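You operate a simulated robot arm through the tools that you are given. There is no shell and no other tool.

Carry out the task below with a simulated robot arm. There is one attempt and no reset: what you move stays moved.

## Task
Wipe the smear off the coffee table with the orange cloth.
Fine: first slide the big grey book off it to the fireplace end of the table. Damp the cloth in the water bowl and leave it on the pink saucer; the other cloth stays. What is to be rubbed or washed off counts as gone when no trace of it is left.

It is judged by the outcome, as a careful person would: the job done as asked, and still so three seconds after it is handed in. It fails if anything else is knocked over, pushed out of place, dropped, spilled or broken. Flat cloth is picked up by pressing the open fingertips on it (5 to 10 N) and closing them slowly along it; thin cloth reads only 2 to 8 mm in the jaws.

## Robot
A 6-joint arm with a two-finger gripper, fixed in place. Base frame: the origin is at the foot of the arm, x ahead of it, y to its left, z up; the work surface is at about z = 48. Readings come in cm, rad, newtons and seconds.
With the tool pointing down near the work surface it reaches from about 16 to 70 cm from the base axis. Its first joint turns from -2.897 to 2.897 rad. Payload 3.18 kg.
Tool frame: the origin (TCP) lies between the finger pads and is the grasp point; the fingertips stand 3 cm ahead of it; z points along the fingers, y is the line along which they close. Largest opening 14.4 cm; the body of the gripper starts 10.3 cm behind the TCP.
Orientation is that of the tool frame in the base frame, as a unit quaternion [w, x, y, z]. With the fingers straight down and closing along the base's y, the tool's x points along the base's -x, its y along +y and its z along -z.

## Interface
- The arm moves only by the tool servo_tool. Its argument "rows" is a list that holds one entry, the list of rows, each a list of 7 numbers: the turn, a rotation vector about the base's x, y, z in units of 180 degrees (1.0 is 180 degrees), then the shift along the base's x, y, z in units of 250 mm (1.0 is 250 mm), then the gripper command, from -1 (shut) to 1 (fully open), values between in proportion. In form: [[[ax, ay, az, dx, dy, dz, jaw], ...]]. A call has 1 to 20 rows; each row is the pose to reach, as a shift and turn from the pose commanded when the call began. A call with a number of a shift or a turn outside -1 to 1 is refused whole. A row lasts 0.2 s, in which the tool goes at most 5 cm and 0.15 rad; a call with a longer step from one row to the next is refused whole, and so is a gripper value outside its range. A pose out of reach is approached as far as the arm can. The call stops where the force on the tool passes 50 N (or 10 N more than at its start, if that is more) or the arm is blocked; 0.2 s more then pass. Each finger halts on what it meets, pressing with about 40 N; the grip force reading is that of the motor and also rises with nothing between the fingers. The clock runs only during rows and for 0.2 s after the last one: add rows that repeat a pose to give the fingers time. It gives the time, the measured TCP pose, the force on the tool (base axes), the opening and the grip force at its end, in the units of the frame above (readings bear some noise), with the torque about the TCP (base axes, N m) and any sound that the robot's microphone picked up.
- Cameras (640 x 400 px; columns grow to the right, rows downward): "scene" is fixed at [5.1, 49.89, 106.81]; the picture's right is [-0.51, -0.86, 0.00], its down [-0.58, 0.34, -0.74] and it looks along [0.64, -0.38, -0.67] (base axes); focal length 328 px, centre (320, 200). "wrist" rides on the gripper at [7.6, 1.6, -14.3] in the tool frame; the picture's right is [-0.21, 0.98, 0.00], its down [-0.84, -0.18, -0.51] and it looks along [-0.50, -0.11, 0.86] (tool axes); focal length 218 px, centre (320, 200). There is no depth. A picture from a camera that has moved, and an enlarged one, comes with that camera's place and axes in the base frame and with its lens.
- snapshot(camera): a new picture of that camera. The clock stands still meanwhile.
- enlarge(camera, box): a new picture of the part [left, top, right, bottom] of that camera's present view, enlarged. The clock stands still meanwhile.
- finish_job(): hands the job in; it is judged then, once.

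Nothing tells you positions but the pictures and the camera data. Unless the task says otherwise, let go and move clear before handing in.

The tools are called after ">>>" by a JSON object that holds its "api" and its "payload". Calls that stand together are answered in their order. servo_tool: Moves the arm, as the interface text tells. Its arguments: {"type":"object","properties":{"rows":{"type":"array","items":{"type":"array","items":{"type":"array","items":{"type":"number"}}}}},"required":["rows"]} The other tools are called the same way: snapshot (camera) takes a picture; enlarge (camera, box) takes an enlarged picture of a part of a camera's view; finish_job () hands the job in.

At the start:

```text
t: 0.0
eef_pos: [42.43, 31.5, 77.25]
tool_rot: [0.001, 0.001, 1.0, 0.0]
wrist_force: [-0.4, -0.2, -0.8]
ft_torque: [0.02, -0.01, 0.03]
gripper_width: 14.41
gripper_force: 0.1
```

scene: 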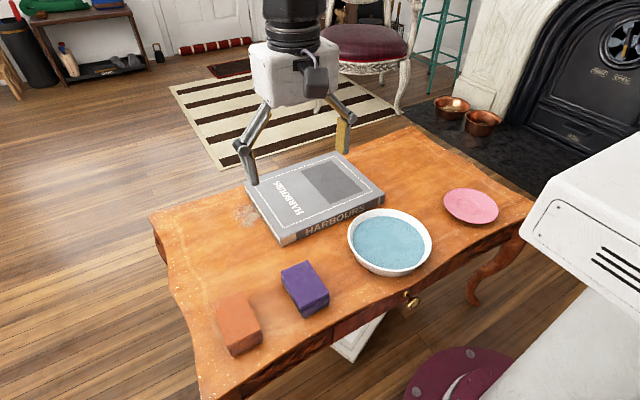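
wrist: 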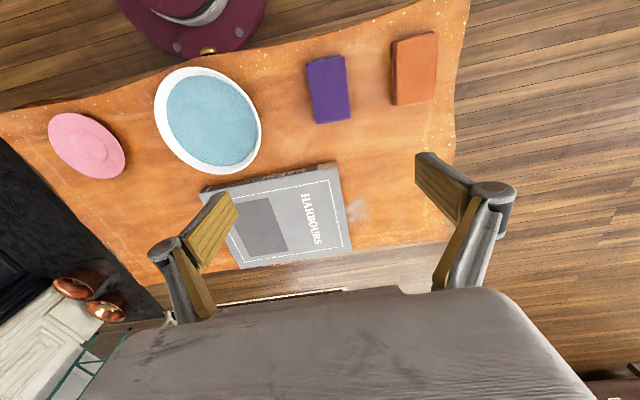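

I see the coffee table with the grey "HARBOURS" book partly on a pale smear, a water bowl, a pink saucer towards the fireplace side, and a purple and an orange folded cloth. I'll take closer looks before moving.

>>> {"api": "enlarge", "payload": {"camera": "scene", "box": [140, 120, 400, 283]}}

>>> {"api": "enlarge", "payload": {"camera": "scene", "box": [180, 240, 380, 365]}}

>>> {"api": "enlarge", "payload": {"camera": "scene", "box": [340, 120, 560, 257]}}

>>> {"api": "enlarge", "payload": {"camera": "wrist", "box": [180, 20, 480, 290]}}

```text
2.45 times, centred on (270, 202) of scene
camera zoom: at [5.1, 49.89, 106.81], right [-0.51, -0.86, 0.0], down [-0.58, 0.34, -0.74], along [0.64, -0.38, -0.67], focal length 806 px, centre (443, 196)
```

zoom: 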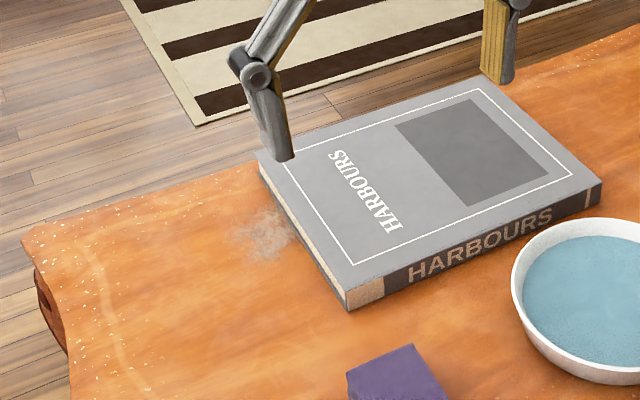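

```text
3.20 times, centred on (280, 302) of scene
camera zoom: at [5.1, 49.89, 106.81], right [-0.51, -0.86, 0.0], down [-0.58, 0.34, -0.74], along [0.64, -0.38, -0.67], focal length 1051 px, centre (448, -128)
```

zoom: 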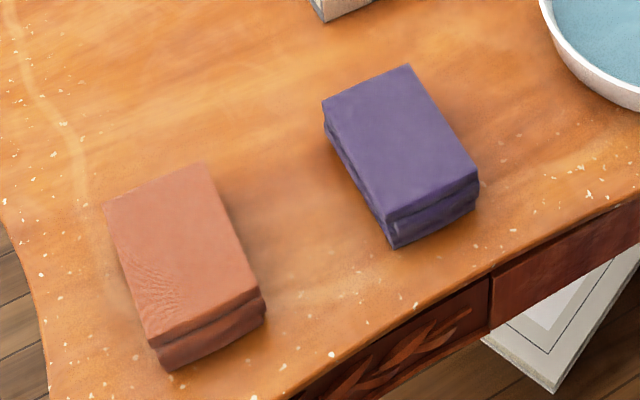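

```text
2.91 times, centred on (450, 188) of scene
camera zoom: at [5.1, 49.89, 106.81], right [-0.51, -0.86, 0.0], down [-0.58, 0.34, -0.74], along [0.64, -0.38, -0.67], focal length 956 px, centre (-58, 234)
```

zoom: 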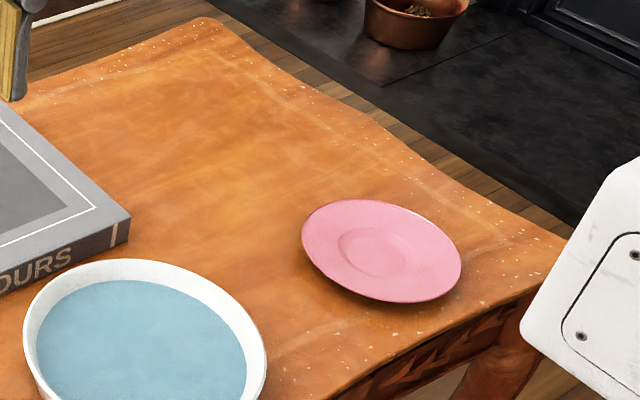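

```text
1.48 times, centred on (330, 155) of wrist
camera zoom: at [34.69, 33.06, 91.66], right [0.21, 0.98, 0.0], down [0.84, -0.18, 0.51], along [0.5, -0.11, -0.86], focal length 323 px, centre (305, 267)
```

zoom: 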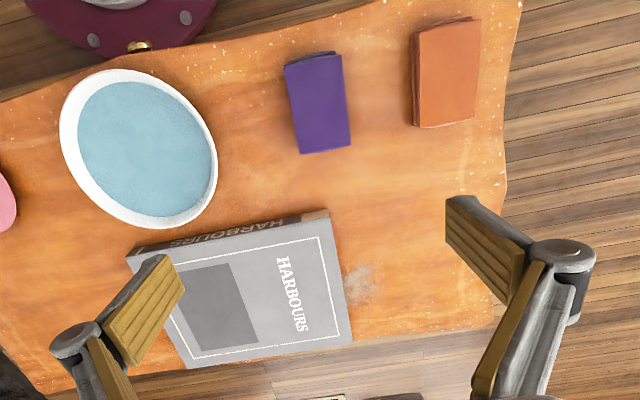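

The book spans about x 52–74.5, y 3–32 and is roughly 2.6 cm thick. The smear shows at about (66, 35) and runs under the book, and the fireplace end lies towards −y. I'll turn the gripper so its two fingers line up along x and bring it to the book's left side, ready to push towards −y.

>>> {"api": "servo_tool", "payload": {"rows": [[[0, 0, -0.0455, 0.06, 0.0164, -0.03, 0.667], [0, 0, -0.0909, 0.12, 0.0327, -0.08, 0.667], [0, 0, -0.1364, 0.18, 0.0491, -0.14, 0.667], [0, 0, -0.1818, 0.24, 0.0655, -0.2, 0.667], [0, 0, -0.2273, 0.3, 0.0818, -0.26, 0.667], [0, 0, -0.2727, 0.36, 0.0982, -0.32, 0.667], [0, 0, -0.3182, 0.42, 0.1145, -0.38, 0.667], [0, 0, -0.3636, 0.48, 0.1309, -0.44, 0.667], [0, 0, -0.4091, 0.54, 0.1473, -0.5, 0.667], [0, 0, -0.4545, 0.6, 0.1636, -0.56, 0.667], [0, 0, -0.5, 0.6628, 0.18, -0.61, 0.667], [0, 0, -0.5, 0.6628, 0.18, -0.61, 0.667]]]}}

```text
t: 2.6
eef_pos: [58.89, 35.96, 61.89]
tool_rot: [0.0, 0.708, 0.706, 0.0]
wrist_force: [-0.4, -0.5, 1.1]
ft_torque: [-0.02, -0.01, -0.04]
gripper_width: 12.01
gripper_force: 0.1
```

>>> {"api": "snapshot", "payload": {"camera": "scene"}}

>>> {"api": "snapshot", "payload": {"camera": "wrist"}}

```text
taken
```

scene: 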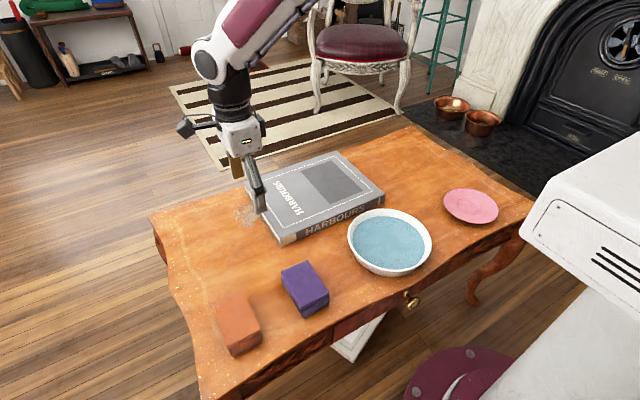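

```text
taken
camera wrist: at [60.45, 43.52, 76.33], right [0.98, -0.21, 0.0], down [-0.18, -0.84, 0.51], along [-0.11, -0.5, -0.86], focal length 218 px, centre (320, 200)
```

wrist: 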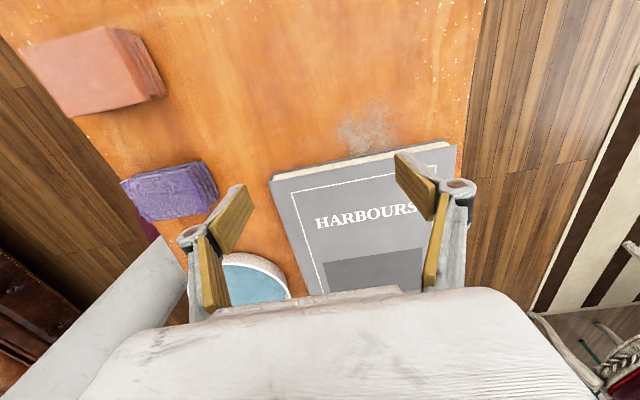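

Reach is fine here. I'll lower the spread fingertips just beside the book's left edge, about 1 cm above the table.

>>> {"api": "servo_tool", "payload": {"rows": [[[0, 0, 0, 0.01, 0, -0.06, 0.667], [0, 0, 0, 0.02, 0, -0.12, 0.667], [0, 0, 0, 0.02, 0, -0.18, 0.667], [0, 0, 0, 0.02, 0, -0.24, 0.667], [0, 0, 0, 0.02, 0, -0.3, 0.667], [0, 0, 0, 0.02, 0, -0.35, 0.667], [0, 0, 0, 0.02, 0, -0.38, 0.667], [0, 0, 0, 0.02, 0, -0.4, 0.667], [0, 0, 0, 0.02, 0, -0.4, 0.667]]]}}

>>> {"api": "enlarge", "payload": {"camera": "scene", "box": [180, 120, 400, 257]}}

>>> {"api": "snapshot", "payload": {"camera": "wrist"}}

```text
t: 4.6
eef_pos: [59.55, 35.93, 52.17]
tool_rot: [0.001, 0.707, 0.707, 0.0]
wrist_force: [-0.1, 0.3, 0.4]
ft_torque: [0.0, 0.01, 0.02]
gripper_width: 12.02
gripper_force: 0.1
```

```text
2.91 times, centred on (290, 188) of scene
camera zoom: at [5.1, 49.89, 106.81], right [-0.51, -0.86, 0.0], down [-0.58, 0.34, -0.74], along [0.64, -0.38, -0.67], focal length 956 px, centre (407, 234)
```

zoom: 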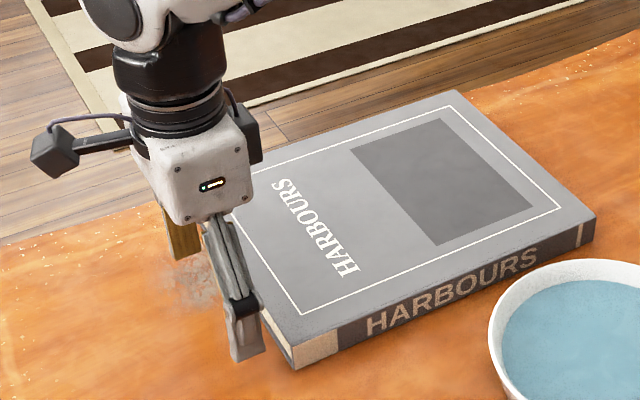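

```text
taken
camera wrist: at [61.02, 43.52, 66.5], right [0.98, -0.21, 0.0], down [-0.18, -0.84, 0.51], along [-0.11, -0.5, -0.86], focal length 218 px, centre (320, 200)
```

wrist: 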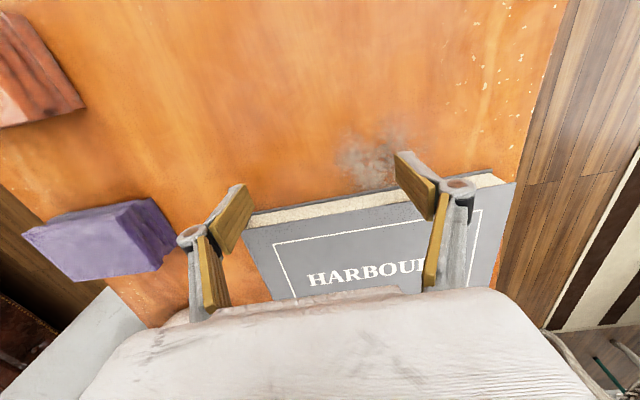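

The fingers are next to the book's left edge, clear of the table. I'll push it slowly towards −y.

>>> {"api": "servo_tool", "payload": {"rows": [[[0, 0, 0, 0, -0.03, 0, 0.667], [0, 0, 0, 0, -0.06, 0, 0.667], [0, 0, 0, 0, -0.09, 0, 0.667], [0, 0, 0, 0, -0.12, 0, 0.667], [0, 0, 0, 0, -0.15, 0, 0.667], [0, 0, 0, 0, -0.18, 0, 0.667], [0, 0, 0, 0, -0.21, 0, 0.667], [0, 0, 0, 0, -0.24, 0, 0.667], [0, 0, 0, 0, -0.27, 0, 0.667], [0, 0, 0, 0, -0.3, 0, 0.667]]]}}

>>> {"api": "snapshot", "payload": {"camera": "scene"}}

>>> {"api": "snapshot", "payload": {"camera": "wrist"}}

```text
t: 6.8
eef_pos: [59.3, 28.41, 52.11]
tool_rot: [0.0, 0.708, 0.707, 0.001]
wrist_force: [1.2, 6.7, 1.1]
ft_torque: [0.1, -0.05, 0.3]
gripper_width: 12.1
gripper_force: 1.1
```

```text
taken
```

scene: 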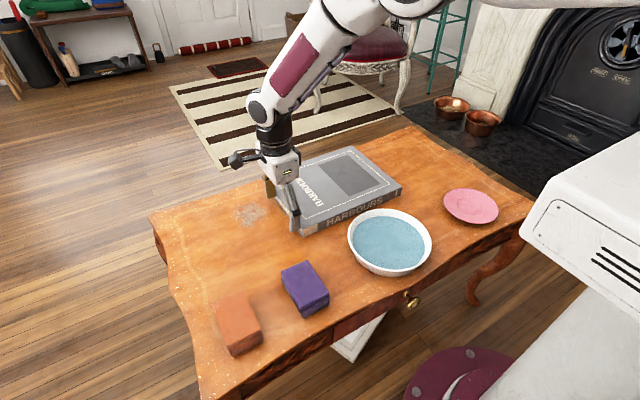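

```text
taken
camera wrist: at [60.97, 36.06, 66.37], right [0.98, -0.21, 0.0], down [-0.18, -0.84, 0.51], along [-0.11, -0.5, -0.86], focal length 218 px, centre (320, 200)
```

wrist: 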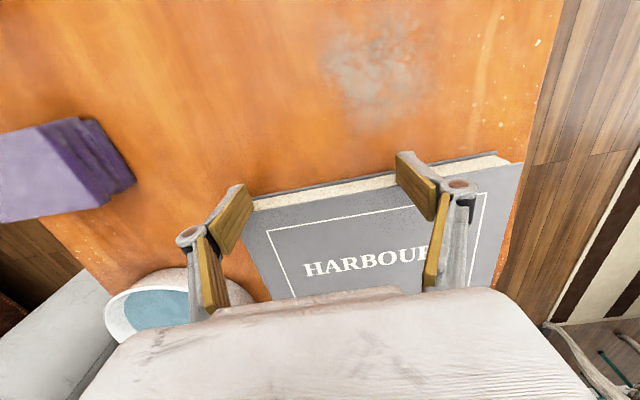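

The book is sliding straight and the whole smear is coming into view. I'll keep pushing.

>>> {"api": "servo_tool", "payload": {"rows": [[[0, 0, 0, 0, -0.03, 0, 0.667], [0, 0, 0, 0, -0.07, 0, 0.667], [0, 0, 0, 0, -0.11, 0, 0.667], [0, 0, 0, 0, -0.15, 0, 0.667], [0, 0, 0, 0, -0.19, 0, 0.667], [0, 0, 0, 0, -0.23, 0, 0.667], [0, 0, 0, 0, -0.27, 0, 0.667], [0, 0, 0, 0, -0.31, 0, 0.667], [0, 0, 0, 0, -0.35, 0, 0.667], [0, 0, 0, 0, -0.39, 0, 0.667], [0, 0, 0, 0, -0.43, 0, 0.667], [0, 0, 0, 0, -0.47, 0, 0.667], [0, 0, 0, 0, -0.51, 0, 0.667], [0, 0, 0, 0, -0.55, 0, 0.667], [0, 0, 0, 0, -0.58, 0, 0.667], [0, 0, 0, 0, -0.6, 0, 0.667]]]}}

>>> {"api": "snapshot", "payload": {"camera": "scene"}}

>>> {"api": "snapshot", "payload": {"camera": "wrist"}}

```text
t: 10.2
eef_pos: [59.51, 13.46, 52.08]
tool_rot: [0.0, 0.707, 0.707, 0.001]
wrist_force: [-0.6, 5.9, 0.2]
ft_torque: [0.07, -0.04, 0.11]
gripper_width: 12.0
gripper_force: 0.1
```

```text
taken
```

scene: 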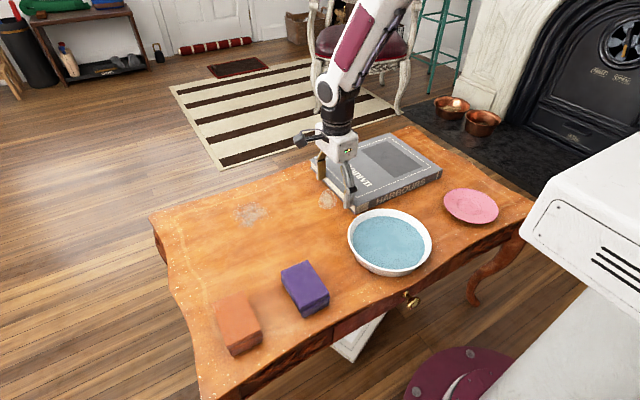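

```text
taken
camera wrist: at [61.04, 21.06, 66.47], right [0.98, -0.21, 0.0], down [-0.18, -0.84, 0.51], along [-0.11, -0.5, -0.86], focal length 218 px, centre (320, 200)
```

wrist: 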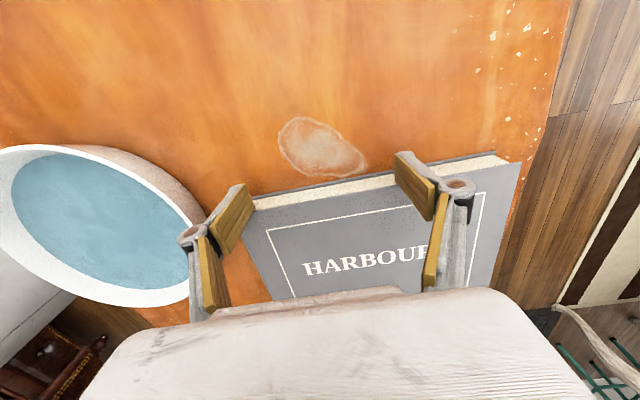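

A second mark has appeared under where the book was, so both will need wiping. I'll keep sliding the book to the fireplace end.

>>> {"api": "servo_tool", "payload": {"rows": [[[0, 0, 0, 0, -0.03, 0, 0.667], [0, 0, 0, 0, -0.07, 0, 0.667], [0, 0, 0, 0, -0.11, 0, 0.667], [0, 0, 0, 0, -0.15, 0, 0.667], [0, 0, 0, 0, -0.19, 0, 0.667], [0, 0, 0, 0, -0.23, 0, 0.667], [0, 0, 0, 0, -0.27, 0, 0.667], [0, 0, 0, 0, -0.31, 0, 0.667], [0, 0, 0, 0, -0.34, 0, 0.667], [0, 0, 0, 0, -0.36, 0, 0.667]]]}}

>>> {"api": "snapshot", "payload": {"camera": "scene"}}

>>> {"api": "snapshot", "payload": {"camera": "wrist"}}

```text
t: 12.4
eef_pos: [59.44, 4.36, 52.22]
tool_rot: [0.0, 0.707, 0.707, 0.0]
wrist_force: [0.6, 5.8, 2.0]
ft_torque: [0.09, 0.0, 0.14]
gripper_width: 11.97
gripper_force: 0.0
```

```text
taken
```

scene: 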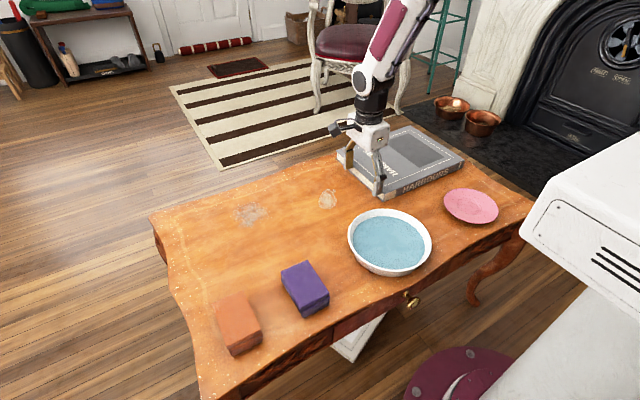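

```text
taken
camera wrist: at [61.08, 12.03, 66.5], right [0.98, -0.21, 0.0], down [-0.18, -0.84, 0.51], along [-0.11, -0.5, -0.86], focal length 218 px, centre (320, 200)
```

wrist: 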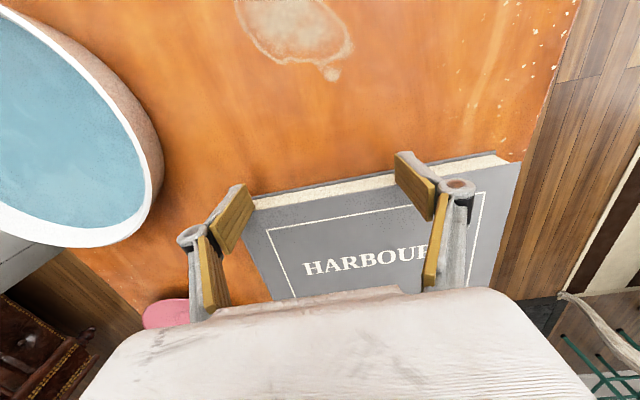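

>>> {"api": "enlarge", "payload": {"camera": "scene", "box": [320, 110, 560, 260]}}

>>> {"api": "enlarge", "payload": {"camera": "scene", "box": [200, 160, 360, 260]}}

```text
2.67 times, centred on (440, 185) of scene
camera zoom: at [5.1, 49.89, 106.81], right [-0.51, -0.86, 0.0], down [-0.58, 0.34, -0.74], along [0.64, -0.38, -0.67], focal length 876 px, centre (0, 240)
```

zoom: 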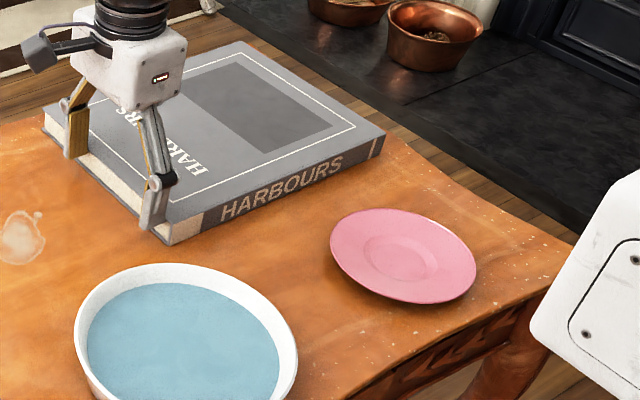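

```text
4.00 times, centred on (280, 210) of scene
camera zoom: at [5.1, 49.89, 106.81], right [-0.51, -0.86, 0.0], down [-0.58, 0.34, -0.74], along [0.64, -0.38, -0.67], focal length 1314 px, centre (480, 160)
```

zoom: 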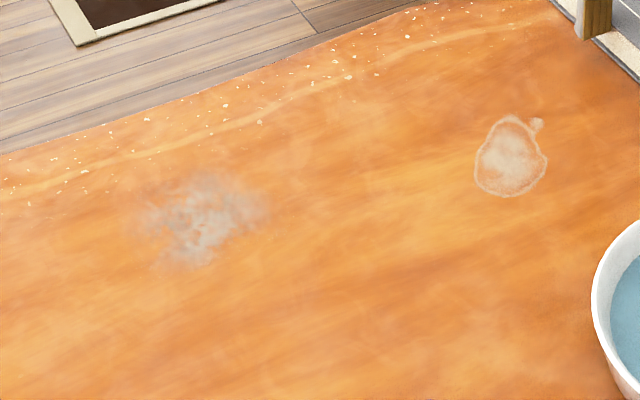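

The book now lies clear at the fireplace end with some table margin beyond it. There are two marks, one around (66, 34.5) and a ringed stain around (61, 14.5). I'll back away from the book, rise and turn the gripper back, then test whether a forward-tilted tool can reach the far smear.

>>> {"api": "servo_tool", "payload": {"rows": [[[0, 0, 0, 0, 0.06, 0, 0.667], [0, 0, 0, 0, 0.1, 0.06, 0.667], [0, 0, 0, 0, 0.1, 0.2, 0.667], [0, 0, 0, 0, 0.1, 0.34, 0.667], [0, 0, 0, 0, 0.12, 0.46, 0.667], [0, 0, 0.0455, 0, 0.18, 0.56, 0.667], [0, 0, 0.0909, 0, 0.26, 0.56, 0.667], [0, 0, 0.1364, 0, 0.34, 0.56, 0.667], [0, 0, 0.1818, 0, 0.42, 0.56, 0.667], [0, 0, 0.2273, 0, 0.5, 0.56, 0.667], [0, 0, 0.2727, 0, 0.58, 0.56, 0.667], [0, 0, 0.3182, 0, 0.66, 0.56, 0.667], [0, 0, 0.3636, 0, 0.74, 0.56, 0.667], [0, 0, 0.4091, 0, 0.82, 0.56, 0.667], [0, 0, 0.4545, 0, 0.9, 0.56, 0.667], [0, 0, 0.5, 0, 1.0, 0.56, 0.667], [0, 0, 0.5, 0, 1.0, 0.56, 0.667]]]}}

```text
t: 16.0
eef_pos: [59.49, 29.54, 66.12]
tool_rot: [0.001, -0.001, 1.0, 0.0]
wrist_force: [0.5, -0.1, -0.4]
ft_torque: [0.01, 0.02, 0.01]
gripper_width: 12.03
gripper_force: 0.0
```

Now a hover test of the tilted pose above the far smear.

>>> {"api": "servo_tool", "payload": {"rows": [[[0, -0.035, 0, 0.0, 0.0, 0, 0.667], [0, -0.07, 0, 0.05, 0.04, -0.04, 0.667], [0, -0.105, 0, 0.1, 0.08, -0.1, 0.667], [0, -0.139, 0, 0.16, 0.12, -0.18, 0.667], [0, -0.139, 0, 0.22, 0.16, -0.26, 0.667], [0, -0.139, 0, 0.26, 0.2, -0.32, 0.667], [0, -0.139, 0, 0.3, 0.22, -0.36, 0.667], [0, -0.139, 0, 0.3, 0.22, -0.36, 0.667], [0, -0.139, 0, 0.3, 0.22, -0.36, 0.667]]]}}

>>> {"api": "snapshot", "payload": {"camera": "wrist"}}

>>> {"api": "snapshot", "payload": {"camera": "scene"}}

```text
t: 18.0
eef_pos: [66.91, 35.14, 57.09]
tool_rot: [0.216, 0.0, 0.976, 0.0]
wrist_force: [-0.1, -0.2, 0.2]
ft_torque: [0.05, 0.03, 0.0]
gripper_width: 11.99
gripper_force: 0.1
```

```text
taken
camera wrist: at [53.88, 36.66, 66.82], right [0.19, 0.98, 0.09], down [0.55, -0.18, 0.82], along [0.81, -0.11, -0.57], focal length 218 px, centre (320, 200)
```

wrist: 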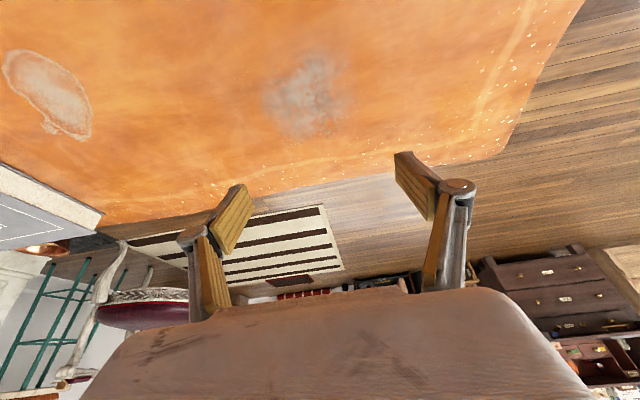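

```text
taken
```

scene: 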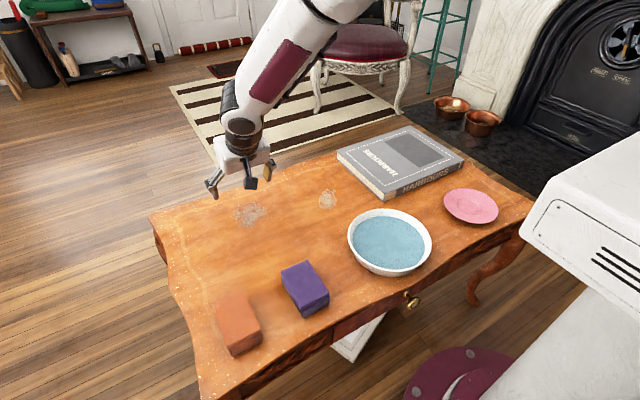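

The tilted tool reaches the far smear, so I'll keep this tilt and grip the orange cloth by its sides. Heading over the cloth now.

>>> {"api": "servo_tool", "payload": {"rows": [[[0, 0, 0, -0.02, 0.02, 0.08, 0.667], [0, 0, 0, -0.1, 0.06, 0.18, 0.667], [0, 0, 0, -0.22, 0.12, 0.26, 0.667], [0, 0, 0, -0.36, 0.18, 0.3, 0.667], [0, 0, 0, -0.52, 0.26, 0.3, 0.667], [0, 0, 0, -0.66, 0.34, 0.3, 0.667], [0, 0, 0, -0.8, 0.4, 0.28, 0.667], [0, 0, 0, -0.92, 0.46, 0.26, 0.667], [0, 0, 0, -1.0, 0.5, 0.24, 0.667], [0, 0, 0, -1.0, 0.5, 0.24, 0.667]]]}}

>>> {"api": "snapshot", "payload": {"camera": "wrist"}}

>>> {"api": "snapshot", "payload": {"camera": "scene"}}

```text
t: 20.2
eef_pos: [41.83, 47.35, 62.91]
tool_rot: [0.216, 0.0, 0.976, 0.0]
wrist_force: [0.0, 1.1, -0.1]
ft_torque: [-0.01, -0.03, 0.0]
gripper_width: 12.0
gripper_force: 0.1
```

```text
taken
camera wrist: at [28.92, 48.98, 72.69], right [0.19, 0.98, 0.09], down [0.55, -0.18, 0.82], along [0.81, -0.11, -0.57], focal length 218 px, centre (320, 200)
```

wrist: 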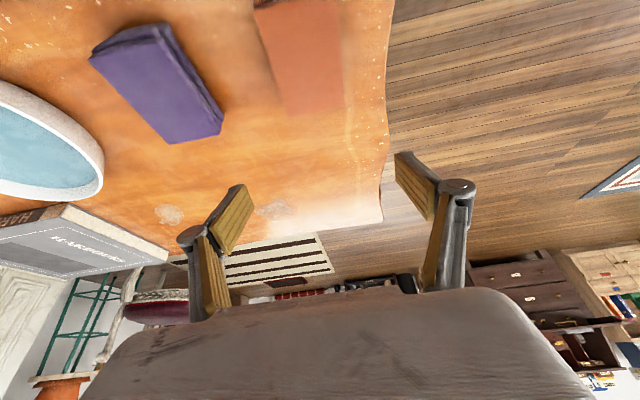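

```text
taken
```

scene: 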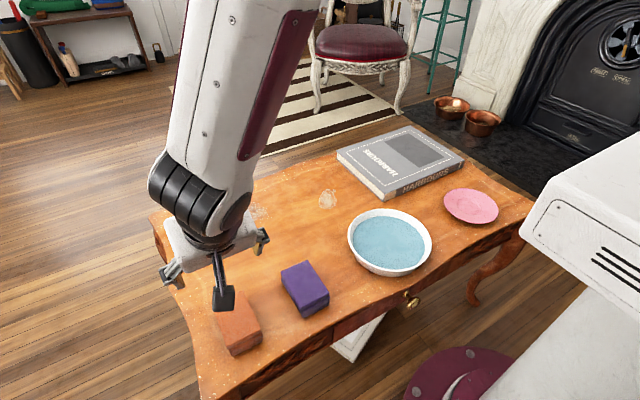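

>>> {"api": "servo_tool", "payload": {"rows": [[[0, 0, 0, -0.06, 0, -0.04, 0.667], [0, 0, 0, -0.12, 0, -0.1, 0.667], [0, 0, 0, -0.176, 0, -0.16, 0.667], [0, 0, 0, -0.176, 0, -0.22, 0.667], [0, 0, 0, -0.176, 0, -0.28, 0.667], [0, 0, 0, -0.176, 0, -0.32, 0.667], [0, 0, 0, -0.176, 0, -0.32, 0.667]]]}}

>>> {"api": "enlarge", "payload": {"camera": "scene", "box": [120, 210, 340, 380]}}

>>> {"api": "snapshot", "payload": {"camera": "wrist"}}

```text
t: 21.8
eef_pos: [37.7, 47.54, 55.1]
tool_rot: [0.216, -0.001, 0.976, 0.001]
wrist_force: [0.0, 0.3, 0.2]
ft_torque: [-0.04, -0.02, 0.0]
gripper_width: 12.05
gripper_force: 0.1
```

```text
2.35 times, centred on (230, 295) of scene
camera zoom: at [5.1, 49.89, 106.81], right [-0.51, -0.86, 0.0], down [-0.58, 0.34, -0.74], along [0.64, -0.38, -0.67], focal length 773 px, centre (532, -24)
```

zoom: 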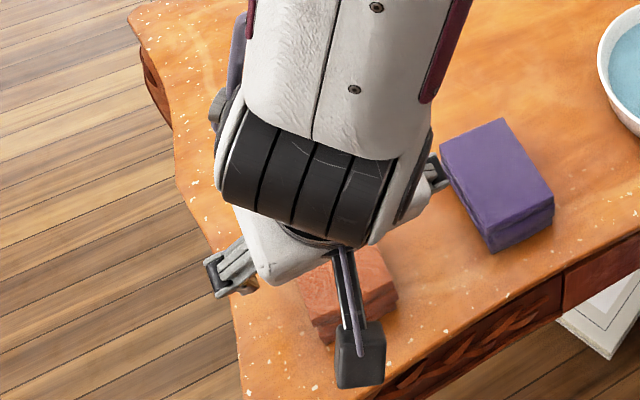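

```text
taken
camera wrist: at [24.64, 49.06, 64.8], right [0.19, 0.98, 0.09], down [0.55, -0.18, 0.82], along [0.81, -0.11, -0.57], focal length 218 px, centre (320, 200)
```

wrist: 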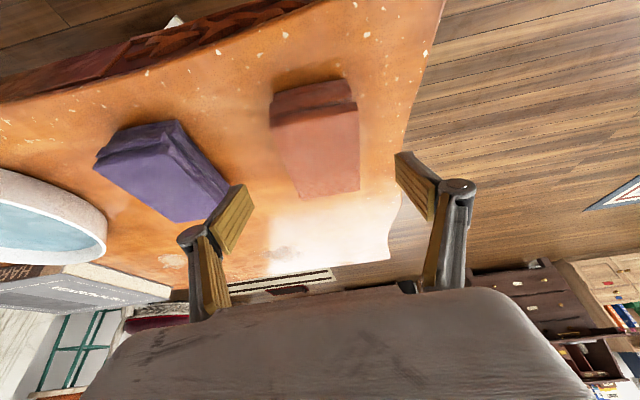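

The fingers straddle the orange cloth with clearance on both sides. I'll lower them to just above the table.

>>> {"api": "servo_tool", "payload": {"rows": [[[0, 0, 0, 0, 0, -0.04, 0.667], [0, 0, 0, 0, 0, -0.08, 0.667], [0, 0, 0, 0, 0, -0.11, 0.667], [0, 0, 0, 0, 0, -0.13, 0.667], [0, 0, 0, 0, 0, -0.132, 0.667], [0, 0, 0, 0, 0, -0.132, 0.667]]]}}

>>> {"api": "snapshot", "payload": {"camera": "wrist"}}

```text
t: 23.2
eef_pos: [37.57, 47.5, 51.84]
tool_rot: [0.216, 0.001, 0.976, -0.001]
wrist_force: [0.2, 0.5, 0.7]
ft_torque: [0.0, -0.01, 0.0]
gripper_width: 11.99
gripper_force: 0.0
```

```text
taken
camera wrist: at [24.54, 49.09, 61.54], right [0.19, 0.98, 0.09], down [0.55, -0.18, 0.82], along [0.81, -0.11, -0.57], focal length 218 px, centre (320, 200)
```

wrist: 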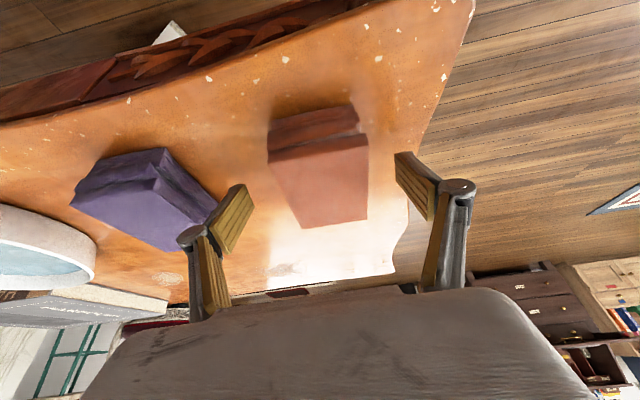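

Closing slowly on the cloth's sides now.

>>> {"api": "servo_tool", "payload": {"rows": [[[0, 0, 0, 0, 0, 0, 0.5], [0, 0, 0, 0, 0, 0, 0.3], [0, 0, 0, 0, 0, 0, 0.1], [0, 0, 0, 0, 0, 0, -0.05], [0, 0, 0, 0, 0, 0, -0.15], [0, 0, 0, 0, 0, 0, -0.25], [0, 0, 0, 0, 0, 0, -0.3], [0, 0, 0, 0, 0, 0, -0.3]]]}}

>>> {"api": "snapshot", "payload": {"camera": "wrist"}}

>>> {"api": "enlarge", "payload": {"camera": "scene", "box": [120, 210, 340, 380]}}

```text
t: 25.0
eef_pos: [37.6, 47.47, 51.98]
tool_rot: [0.217, 0.0, 0.976, 0.001]
wrist_force: [0.1, 0.4, 3.6]
ft_torque: [0.04, -0.02, 0.04]
gripper_width: 6.08
gripper_force: 40.1
```

```text
taken
camera wrist: at [24.54, 49.1, 61.57], right [0.19, 0.98, 0.09], down [0.55, -0.18, 0.82], along [0.81, -0.11, -0.57], focal length 218 px, centre (320, 200)
```

wrist: 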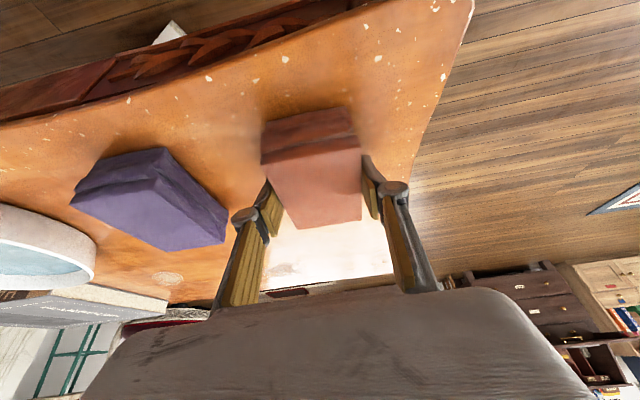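

```text
2.35 times, centred on (230, 295) of scene
camera zoom: at [5.1, 49.89, 106.81], right [-0.51, -0.86, 0.0], down [-0.58, 0.34, -0.74], along [0.64, -0.38, -0.67], focal length 773 px, centre (532, -24)
```

zoom: 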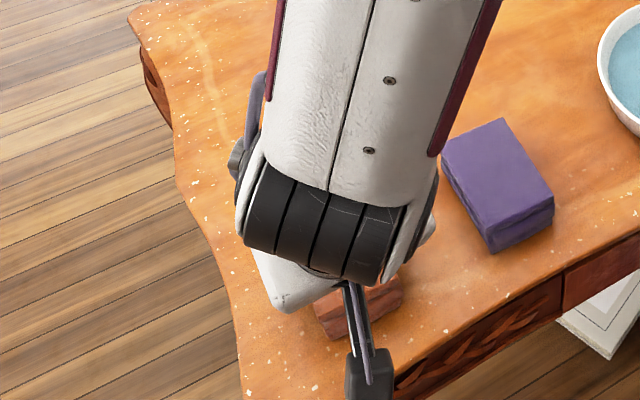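

The cloth is held at 6.1 cm across and behaves like a firm pad. Lifting it straight up.

>>> {"api": "servo_tool", "payload": {"rows": [[[0, 0, 0, 0, 0, 0.02, -0.4], [0, 0, 0, 0, 0, 0.06, -0.4], [0, 0, 0, 0, 0, 0.12, -0.4], [0, 0, 0, 0, 0, 0.2, -0.4], [0, 0, 0, 0, 0, 0.28, -0.4], [0, 0, 0, 0, 0, 0.36, -0.4], [0, 0, 0, 0, 0, 0.44, -0.4], [0, 0, 0, 0, 0, 0.5, -0.4], [0, 0, 0, 0, 0, 0.54, -0.4], [0, 0, 0, 0, 0, 0.54, -0.4]]]}}

>>> {"api": "snapshot", "payload": {"camera": "wrist"}}

>>> {"api": "snapshot", "payload": {"camera": "scene"}}

```text
t: 27.2
eef_pos: [37.69, 47.57, 65.32]
tool_rot: [0.216, 0.0, 0.976, 0.0]
wrist_force: [-0.1, -0.4, -0.5]
ft_torque: [-0.05, -0.04, -0.01]
gripper_width: 6.06
gripper_force: 39.2
```

```text
taken
camera wrist: at [24.61, 49.12, 75.01], right [0.19, 0.98, 0.09], down [0.55, -0.18, 0.82], along [0.81, -0.11, -0.57], focal length 218 px, centre (320, 200)
```

wrist: 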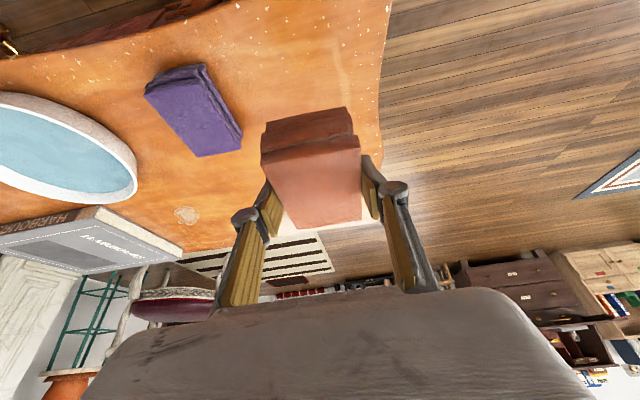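

```text
taken
```

scene: 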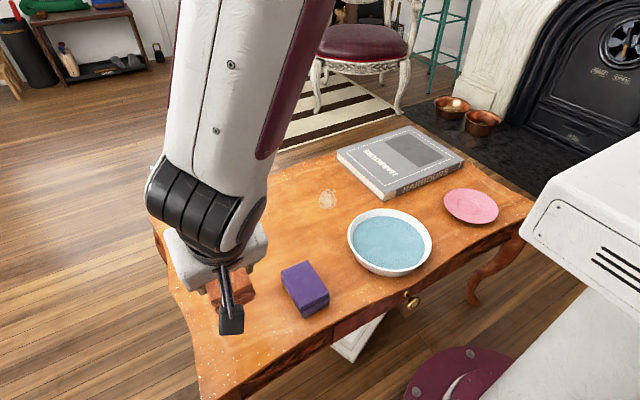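

The cloth is securely held, with its bottom about 3.7 cm below the TCP. I'll move towards the bowl at height and look at its rim and water level.

>>> {"api": "servo_tool", "payload": {"rows": [[[0, 0, 0, -0.02, -0.06, 0.05, -0.4], [0, 0, 0, -0.05, -0.15, 0.1, -0.4], [0, 0, 0, -0.08, -0.25, 0.14, -0.4], [0, 0, 0, -0.12, -0.36, 0.16, -0.4], [0, 0, 0, -0.16, -0.48, 0.16, -0.4], [0, 0, 0, -0.2, -0.6, 0.16, -0.4], [0, 0, 0, -0.24, -0.72, 0.16, -0.4], [0, 0, 0, -0.28, -0.82, 0.16, -0.4], [0, 0, 0, -0.28, -0.9, 0.16, -0.4], [0, 0, 0, -0.28, -0.9, 0.16, -0.4]]]}}

>>> {"api": "snapshot", "payload": {"camera": "wrist"}}

>>> {"api": "enlarge", "payload": {"camera": "scene", "box": [320, 190, 480, 290]}}

```text
t: 29.4
eef_pos: [32.9, 28.5, 72.66]
tool_rot: [0.21, -0.001, 0.978, -0.015]
wrist_force: [-0.2, 1.2, -0.6]
ft_torque: [-0.02, 0.03, 0.02]
gripper_width: 6.06
gripper_force: 39.9
out of reach, approached as far as the arm can: row 6, 7, 8, 9, 10
```

```text
taken
camera wrist: at [20.07, 30.41, 82.56], right [0.19, 0.98, 0.06], down [0.56, -0.16, 0.81], along [0.81, -0.13, -0.58], focal length 218 px, centre (320, 200)
```

wrist: 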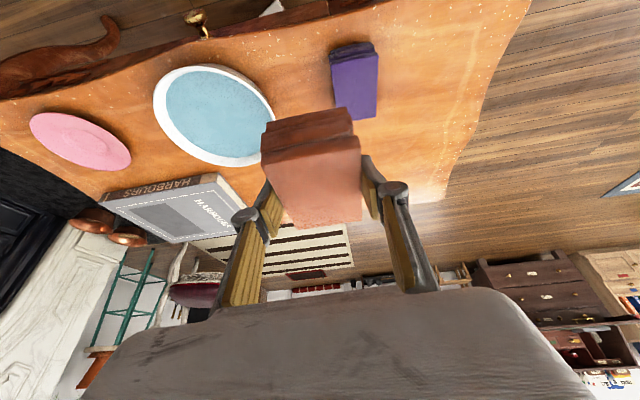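

```text
4.00 times, centred on (400, 240) of scene
camera zoom: at [5.1, 49.89, 106.81], right [-0.51, -0.86, 0.0], down [-0.58, 0.34, -0.74], along [0.64, -0.38, -0.67], focal length 1314 px, centre (0, 40)
```

zoom: 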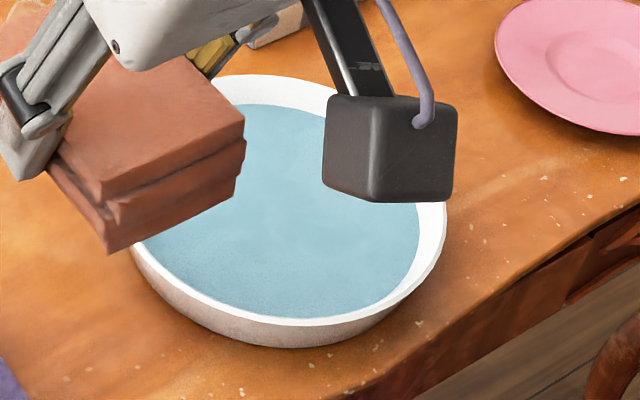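

That tilted pose is too close in for the arm, so near the bowl I'll swing the tilt sideways towards −y, which keeps the cloth flat. I put the bowl centre at about (38.2, 13.3), rim z about 53.5 and water about z 52.3. First I'll step back into reach.

>>> {"api": "servo_tool", "payload": {"rows": [[[0, 0, 0, 0.1, 0, 0, -0.4], [0, 0, 0, 0.2, 0.0, 0, -0.4], [0, 0, 0, 0.3, 0.0, 0, -0.4], [0, 0, 0, 0.36, 0.0, 0, -0.4], [0, 0, 0, 0.36, 0.0, 0, -0.4]]]}}

```text
t: 30.6
eef_pos: [42.03, 28.41, 72.71]
tool_rot: [0.216, 0.0, 0.976, 0.0]
wrist_force: [-0.2, 0.4, -1.1]
ft_torque: [-0.01, 0.03, 0.02]
gripper_width: 6.06
gripper_force: 39.7
```

>>> {"api": "servo_tool", "payload": {"rows": [[[0, 0, -0.0455, 0, 0, 0, -0.4], [0, 0, -0.0909, 0, 0, 0, -0.4], [0, 0, -0.1364, 0, 0, 0, -0.4], [0, 0, -0.1818, 0, 0, 0, -0.4], [0, 0, -0.2273, 0, -0.04, 0, -0.4], [0, 0, -0.2727, 0, -0.1, 0, -0.4], [0, 0, -0.3182, -0.03, -0.18, -0.02, -0.4], [0, 0, -0.3636, -0.06, -0.28, -0.06, -0.4], [0, 0, -0.4091, -0.09, -0.38, -0.1, -0.4], [0, 0, -0.4545, -0.12, -0.46, -0.14, -0.4], [0, 0, -0.5, -0.152, -0.53, -0.188, -0.4], [0, 0, -0.5, -0.152, -0.564, -0.188, -0.4], [0, 0, -0.5, -0.152, -0.564, -0.188, -0.4]]]}}

>>> {"api": "snapshot", "payload": {"camera": "wrist"}}

>>> {"api": "snapshot", "payload": {"camera": "scene"}}

```text
t: 33.4
eef_pos: [38.17, 14.05, 68.08]
tool_rot: [0.153, 0.691, 0.69, -0.153]
wrist_force: [-0.2, 0.1, -0.1]
ft_torque: [-0.03, 0.0, 0.05]
gripper_width: 6.09
gripper_force: 40.0
```

```text
taken
camera wrist: at [39.72, 27.06, 77.74], right [0.98, -0.19, 0.09], down [-0.18, -0.55, 0.82], along [-0.11, -0.81, -0.57], focal length 218 px, centre (320, 200)
```

wrist: 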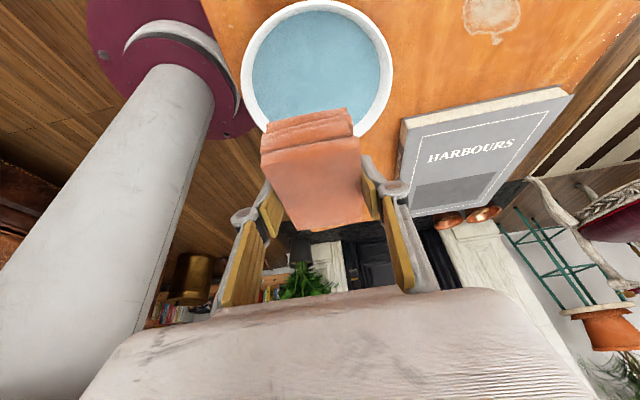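

```text
taken
```

scene: 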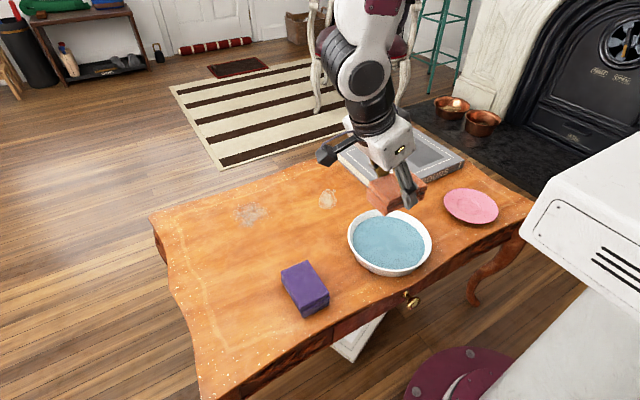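

The cloth is flat and centred over the bowl. I'll lower it to rim level and check.

>>> {"api": "servo_tool", "payload": {"rows": [[[0, 0, 0, 0.012, 0, -0.06, -0.4], [0, 0, 0, 0.012, 0, -0.14, -0.4], [0, 0, 0, 0.012, 0, -0.22, -0.4], [0, 0, 0, 0.012, 0, -0.3, -0.4], [0, 0, 0, 0.012, 0, -0.36, -0.4], [0, 0, 0, 0.012, 0, -0.4, -0.4], [0, 0, 0, 0.012, 0, -0.4, -0.4]]]}}

>>> {"api": "snapshot", "payload": {"camera": "wrist"}}

>>> {"api": "enlarge", "payload": {"camera": "scene", "box": [310, 150, 490, 290]}}

```text
t: 35.0
eef_pos: [38.61, 14.24, 57.9]
tool_rot: [0.154, 0.689, 0.691, -0.154]
wrist_force: [-1.4, 0.0, -0.2]
ft_torque: [-0.02, -0.02, -0.01]
gripper_width: 6.05
gripper_force: 39.9
```

```text
taken
camera wrist: at [40.09, 27.14, 67.56], right [0.98, -0.19, 0.09], down [-0.18, -0.55, 0.82], along [-0.11, -0.81, -0.57], focal length 218 px, centre (320, 200)
```

wrist: 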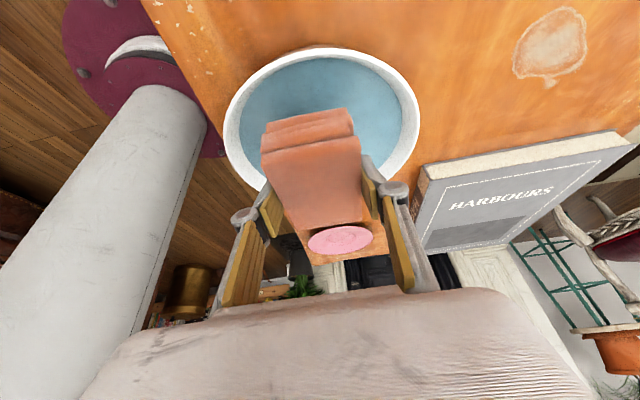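

```text
2.86 times, centred on (400, 220) of scene
camera zoom: at [5.1, 49.89, 106.81], right [-0.51, -0.86, 0.0], down [-0.58, 0.34, -0.74], along [0.64, -0.38, -0.67], focal length 938 px, centre (91, 143)
```

zoom: 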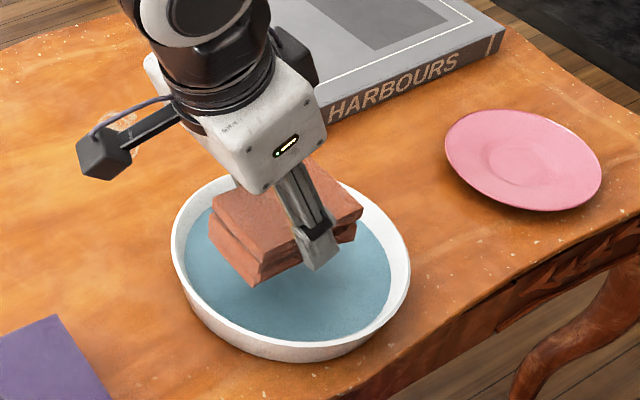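

Well centred and clear of the rim. Dipping it slowly now.

>>> {"api": "servo_tool", "payload": {"rows": [[[0, 0, 0, 0, 0, -0.02, -0.4], [0, 0, 0, 0, 0, -0.04, -0.4], [0, 0, 0, 0, 0, -0.06, -0.4], [0, 0, 0, 0, 0, -0.08, -0.4], [0, 0, 0, 0, 0, -0.1, -0.4], [0, 0, 0, 0, 0, -0.12, -0.4], [0, 0, 0, 0, 0, -0.14, -0.4], [0, 0, 0, 0, 0, -0.152, -0.4], [0, 0, 0, 0, 0, -0.152, -0.4], [0, 0, 0, 0, 0, -0.152, -0.4], [0, 0, 0, 0, 0, -0.152, -0.4]]]}}

>>> {"api": "snapshot", "payload": {"camera": "wrist"}}

>>> {"api": "enlarge", "payload": {"camera": "scene", "box": [310, 150, 490, 290]}}

```text
t: 37.4
eef_pos: [38.74, 14.35, 54.15]
tool_rot: [0.151, 0.69, 0.69, -0.157]
wrist_force: [-0.1, 0.1, -0.4]
ft_torque: [0.02, -0.01, 0.0]
gripper_width: 6.07
gripper_force: 39.9
```

```text
taken
camera wrist: at [40.38, 27.27, 63.85], right [0.98, -0.19, 0.08], down [-0.17, -0.55, 0.82], along [-0.11, -0.81, -0.57], focal length 218 px, centre (320, 200)
```

wrist: 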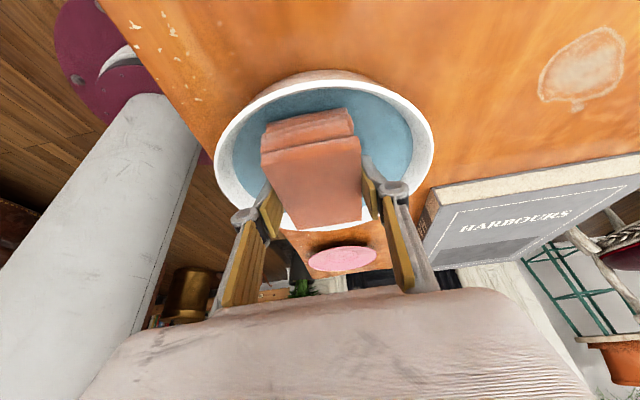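

```text
2.86 times, centred on (400, 220) of scene
camera zoom: at [5.1, 49.89, 106.81], right [-0.51, -0.86, 0.0], down [-0.58, 0.34, -0.74], along [0.64, -0.38, -0.67], focal length 938 px, centre (91, 143)
```

zoom: 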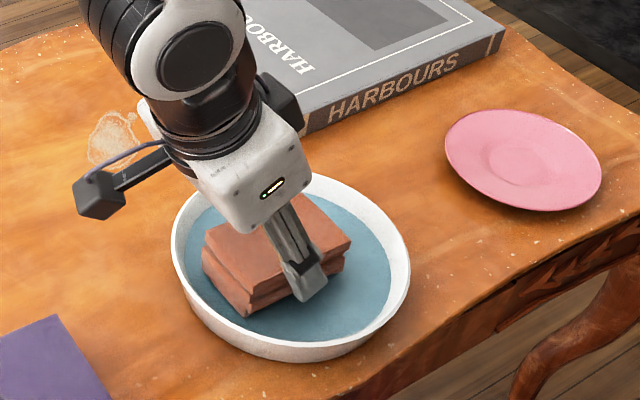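

>>> {"api": "enlarge", "payload": {"camera": "scene", "box": [360, 195, 440, 285]}}

>>> {"api": "enlarge", "payload": {"camera": "wrist", "box": [200, 60, 450, 250]}}

```text
4.44 times, centred on (400, 240) of scene
camera zoom: at [5.1, 49.89, 106.81], right [-0.51, -0.86, 0.0], down [-0.58, 0.34, -0.74], along [0.64, -0.38, -0.67], focal length 1460 px, centre (-36, 22)
```

zoom: 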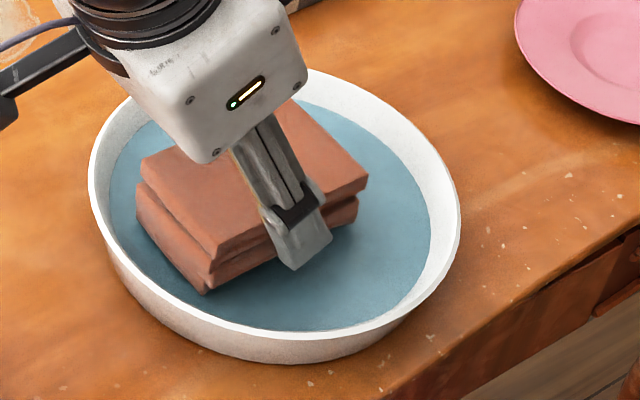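

```text
2.11 times, centred on (325, 155) of wrist
camera zoom: at [40.38, 27.27, 63.85], right [0.98, -0.19, 0.08], down [-0.17, -0.55, 0.82], along [-0.11, -0.81, -0.57], focal length 460 px, centre (310, 295)
```

zoom: 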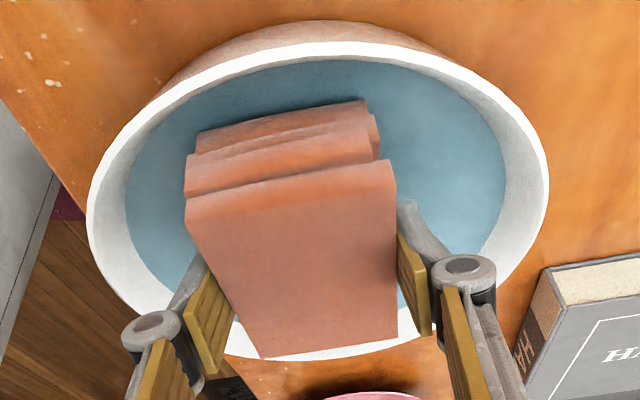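

It's hard to tell whether the bottom is under the surface yet, so I'll go 1 cm deeper while watching the force.

>>> {"api": "servo_tool", "payload": {"rows": [[[0, 0, 0, 0, 0, -0.01, -0.4], [0, 0, 0, 0, 0, -0.02, -0.4], [0, 0, 0, 0, 0, -0.03, -0.4], [0, 0, 0, 0, 0, -0.04, -0.4], [0, 0, 0, 0, 0, -0.04, -0.4]]]}}

>>> {"api": "enlarge", "payload": {"camera": "scene", "box": [360, 195, 440, 285]}}

>>> {"api": "enlarge", "payload": {"camera": "wrist", "box": [200, 60, 450, 250]}}

```text
t: 38.4
eef_pos: [38.79, 14.44, 53.38]
tool_rot: [0.152, 0.69, 0.69, -0.158]
wrist_force: [-4.9, 1.9, 12.6]
ft_torque: [0.11, 0.06, 0.05]
gripper_width: 6.07
gripper_force: 39.8
out of reach, approached as far as the arm can: row 3, 4
stopped in row 5: the force on the tool passed its limit at 54 N (the readings are from after the stop); the commanded pose is now the measured one
```

```text
4.44 times, centred on (400, 240) of scene
camera zoom: at [5.1, 49.89, 106.81], right [-0.51, -0.86, 0.0], down [-0.58, 0.34, -0.74], along [0.64, -0.38, -0.67], focal length 1460 px, centre (-36, 22)
```

zoom: 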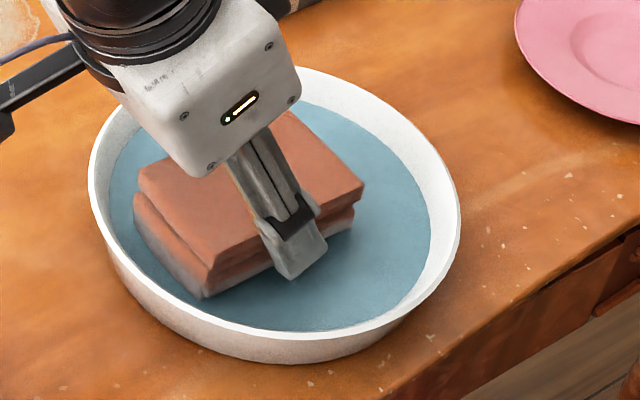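

```text
2.11 times, centred on (325, 155) of wrist
camera zoom: at [40.43, 27.39, 63.03], right [0.98, -0.19, 0.08], down [-0.17, -0.54, 0.82], along [-0.11, -0.82, -0.57], focal length 460 px, centre (310, 295)
```

zoom: 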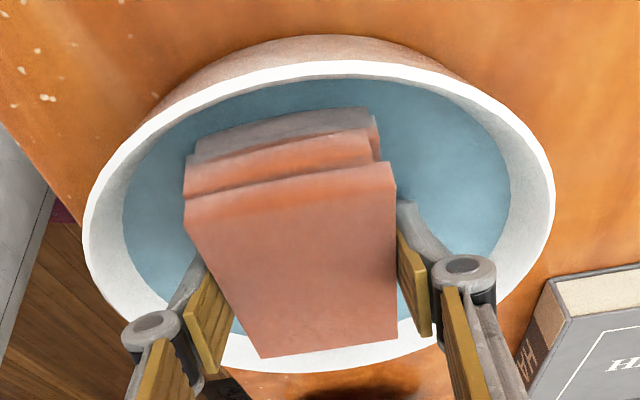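

The cloth is touching the bowl's bottom and its lower layer now shows a wet tint. I'll ease up slightly, let it soak briefly, then raise it just above the water to drip.

>>> {"api": "servo_tool", "payload": {"rows": [[[0, 0, 0, 0, 0, 0.008, -0.4], [0, 0, 0, 0, 0, 0.012, -0.4], [0, 0, 0, 0, 0, 0.012, -0.4], [0, 0, 0, 0, 0, 0.012, -0.4], [0, 0, 0, 0, 0, 0.012, -0.4], [0, 0, 0, 0, 0, 0.012, -0.4]]]}}

>>> {"api": "enlarge", "payload": {"camera": "scene", "box": [360, 195, 440, 285]}}

```text
t: 39.8
eef_pos: [38.84, 14.48, 53.6]
tool_rot: [0.151, 0.69, 0.69, -0.157]
wrist_force: [0.1, -0.4, -0.2]
ft_torque: [0.0, -0.02, -0.01]
gripper_width: 6.09
gripper_force: 39.9
```

```text
4.44 times, centred on (400, 240) of scene
camera zoom: at [5.1, 49.89, 106.81], right [-0.51, -0.86, 0.0], down [-0.58, 0.34, -0.74], along [0.64, -0.38, -0.67], focal length 1460 px, centre (-36, 22)
```

zoom: 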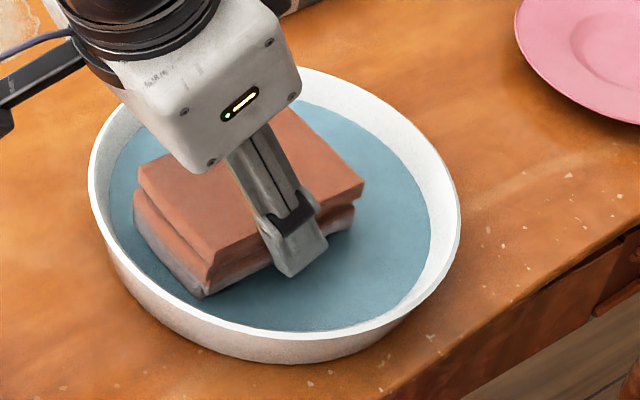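

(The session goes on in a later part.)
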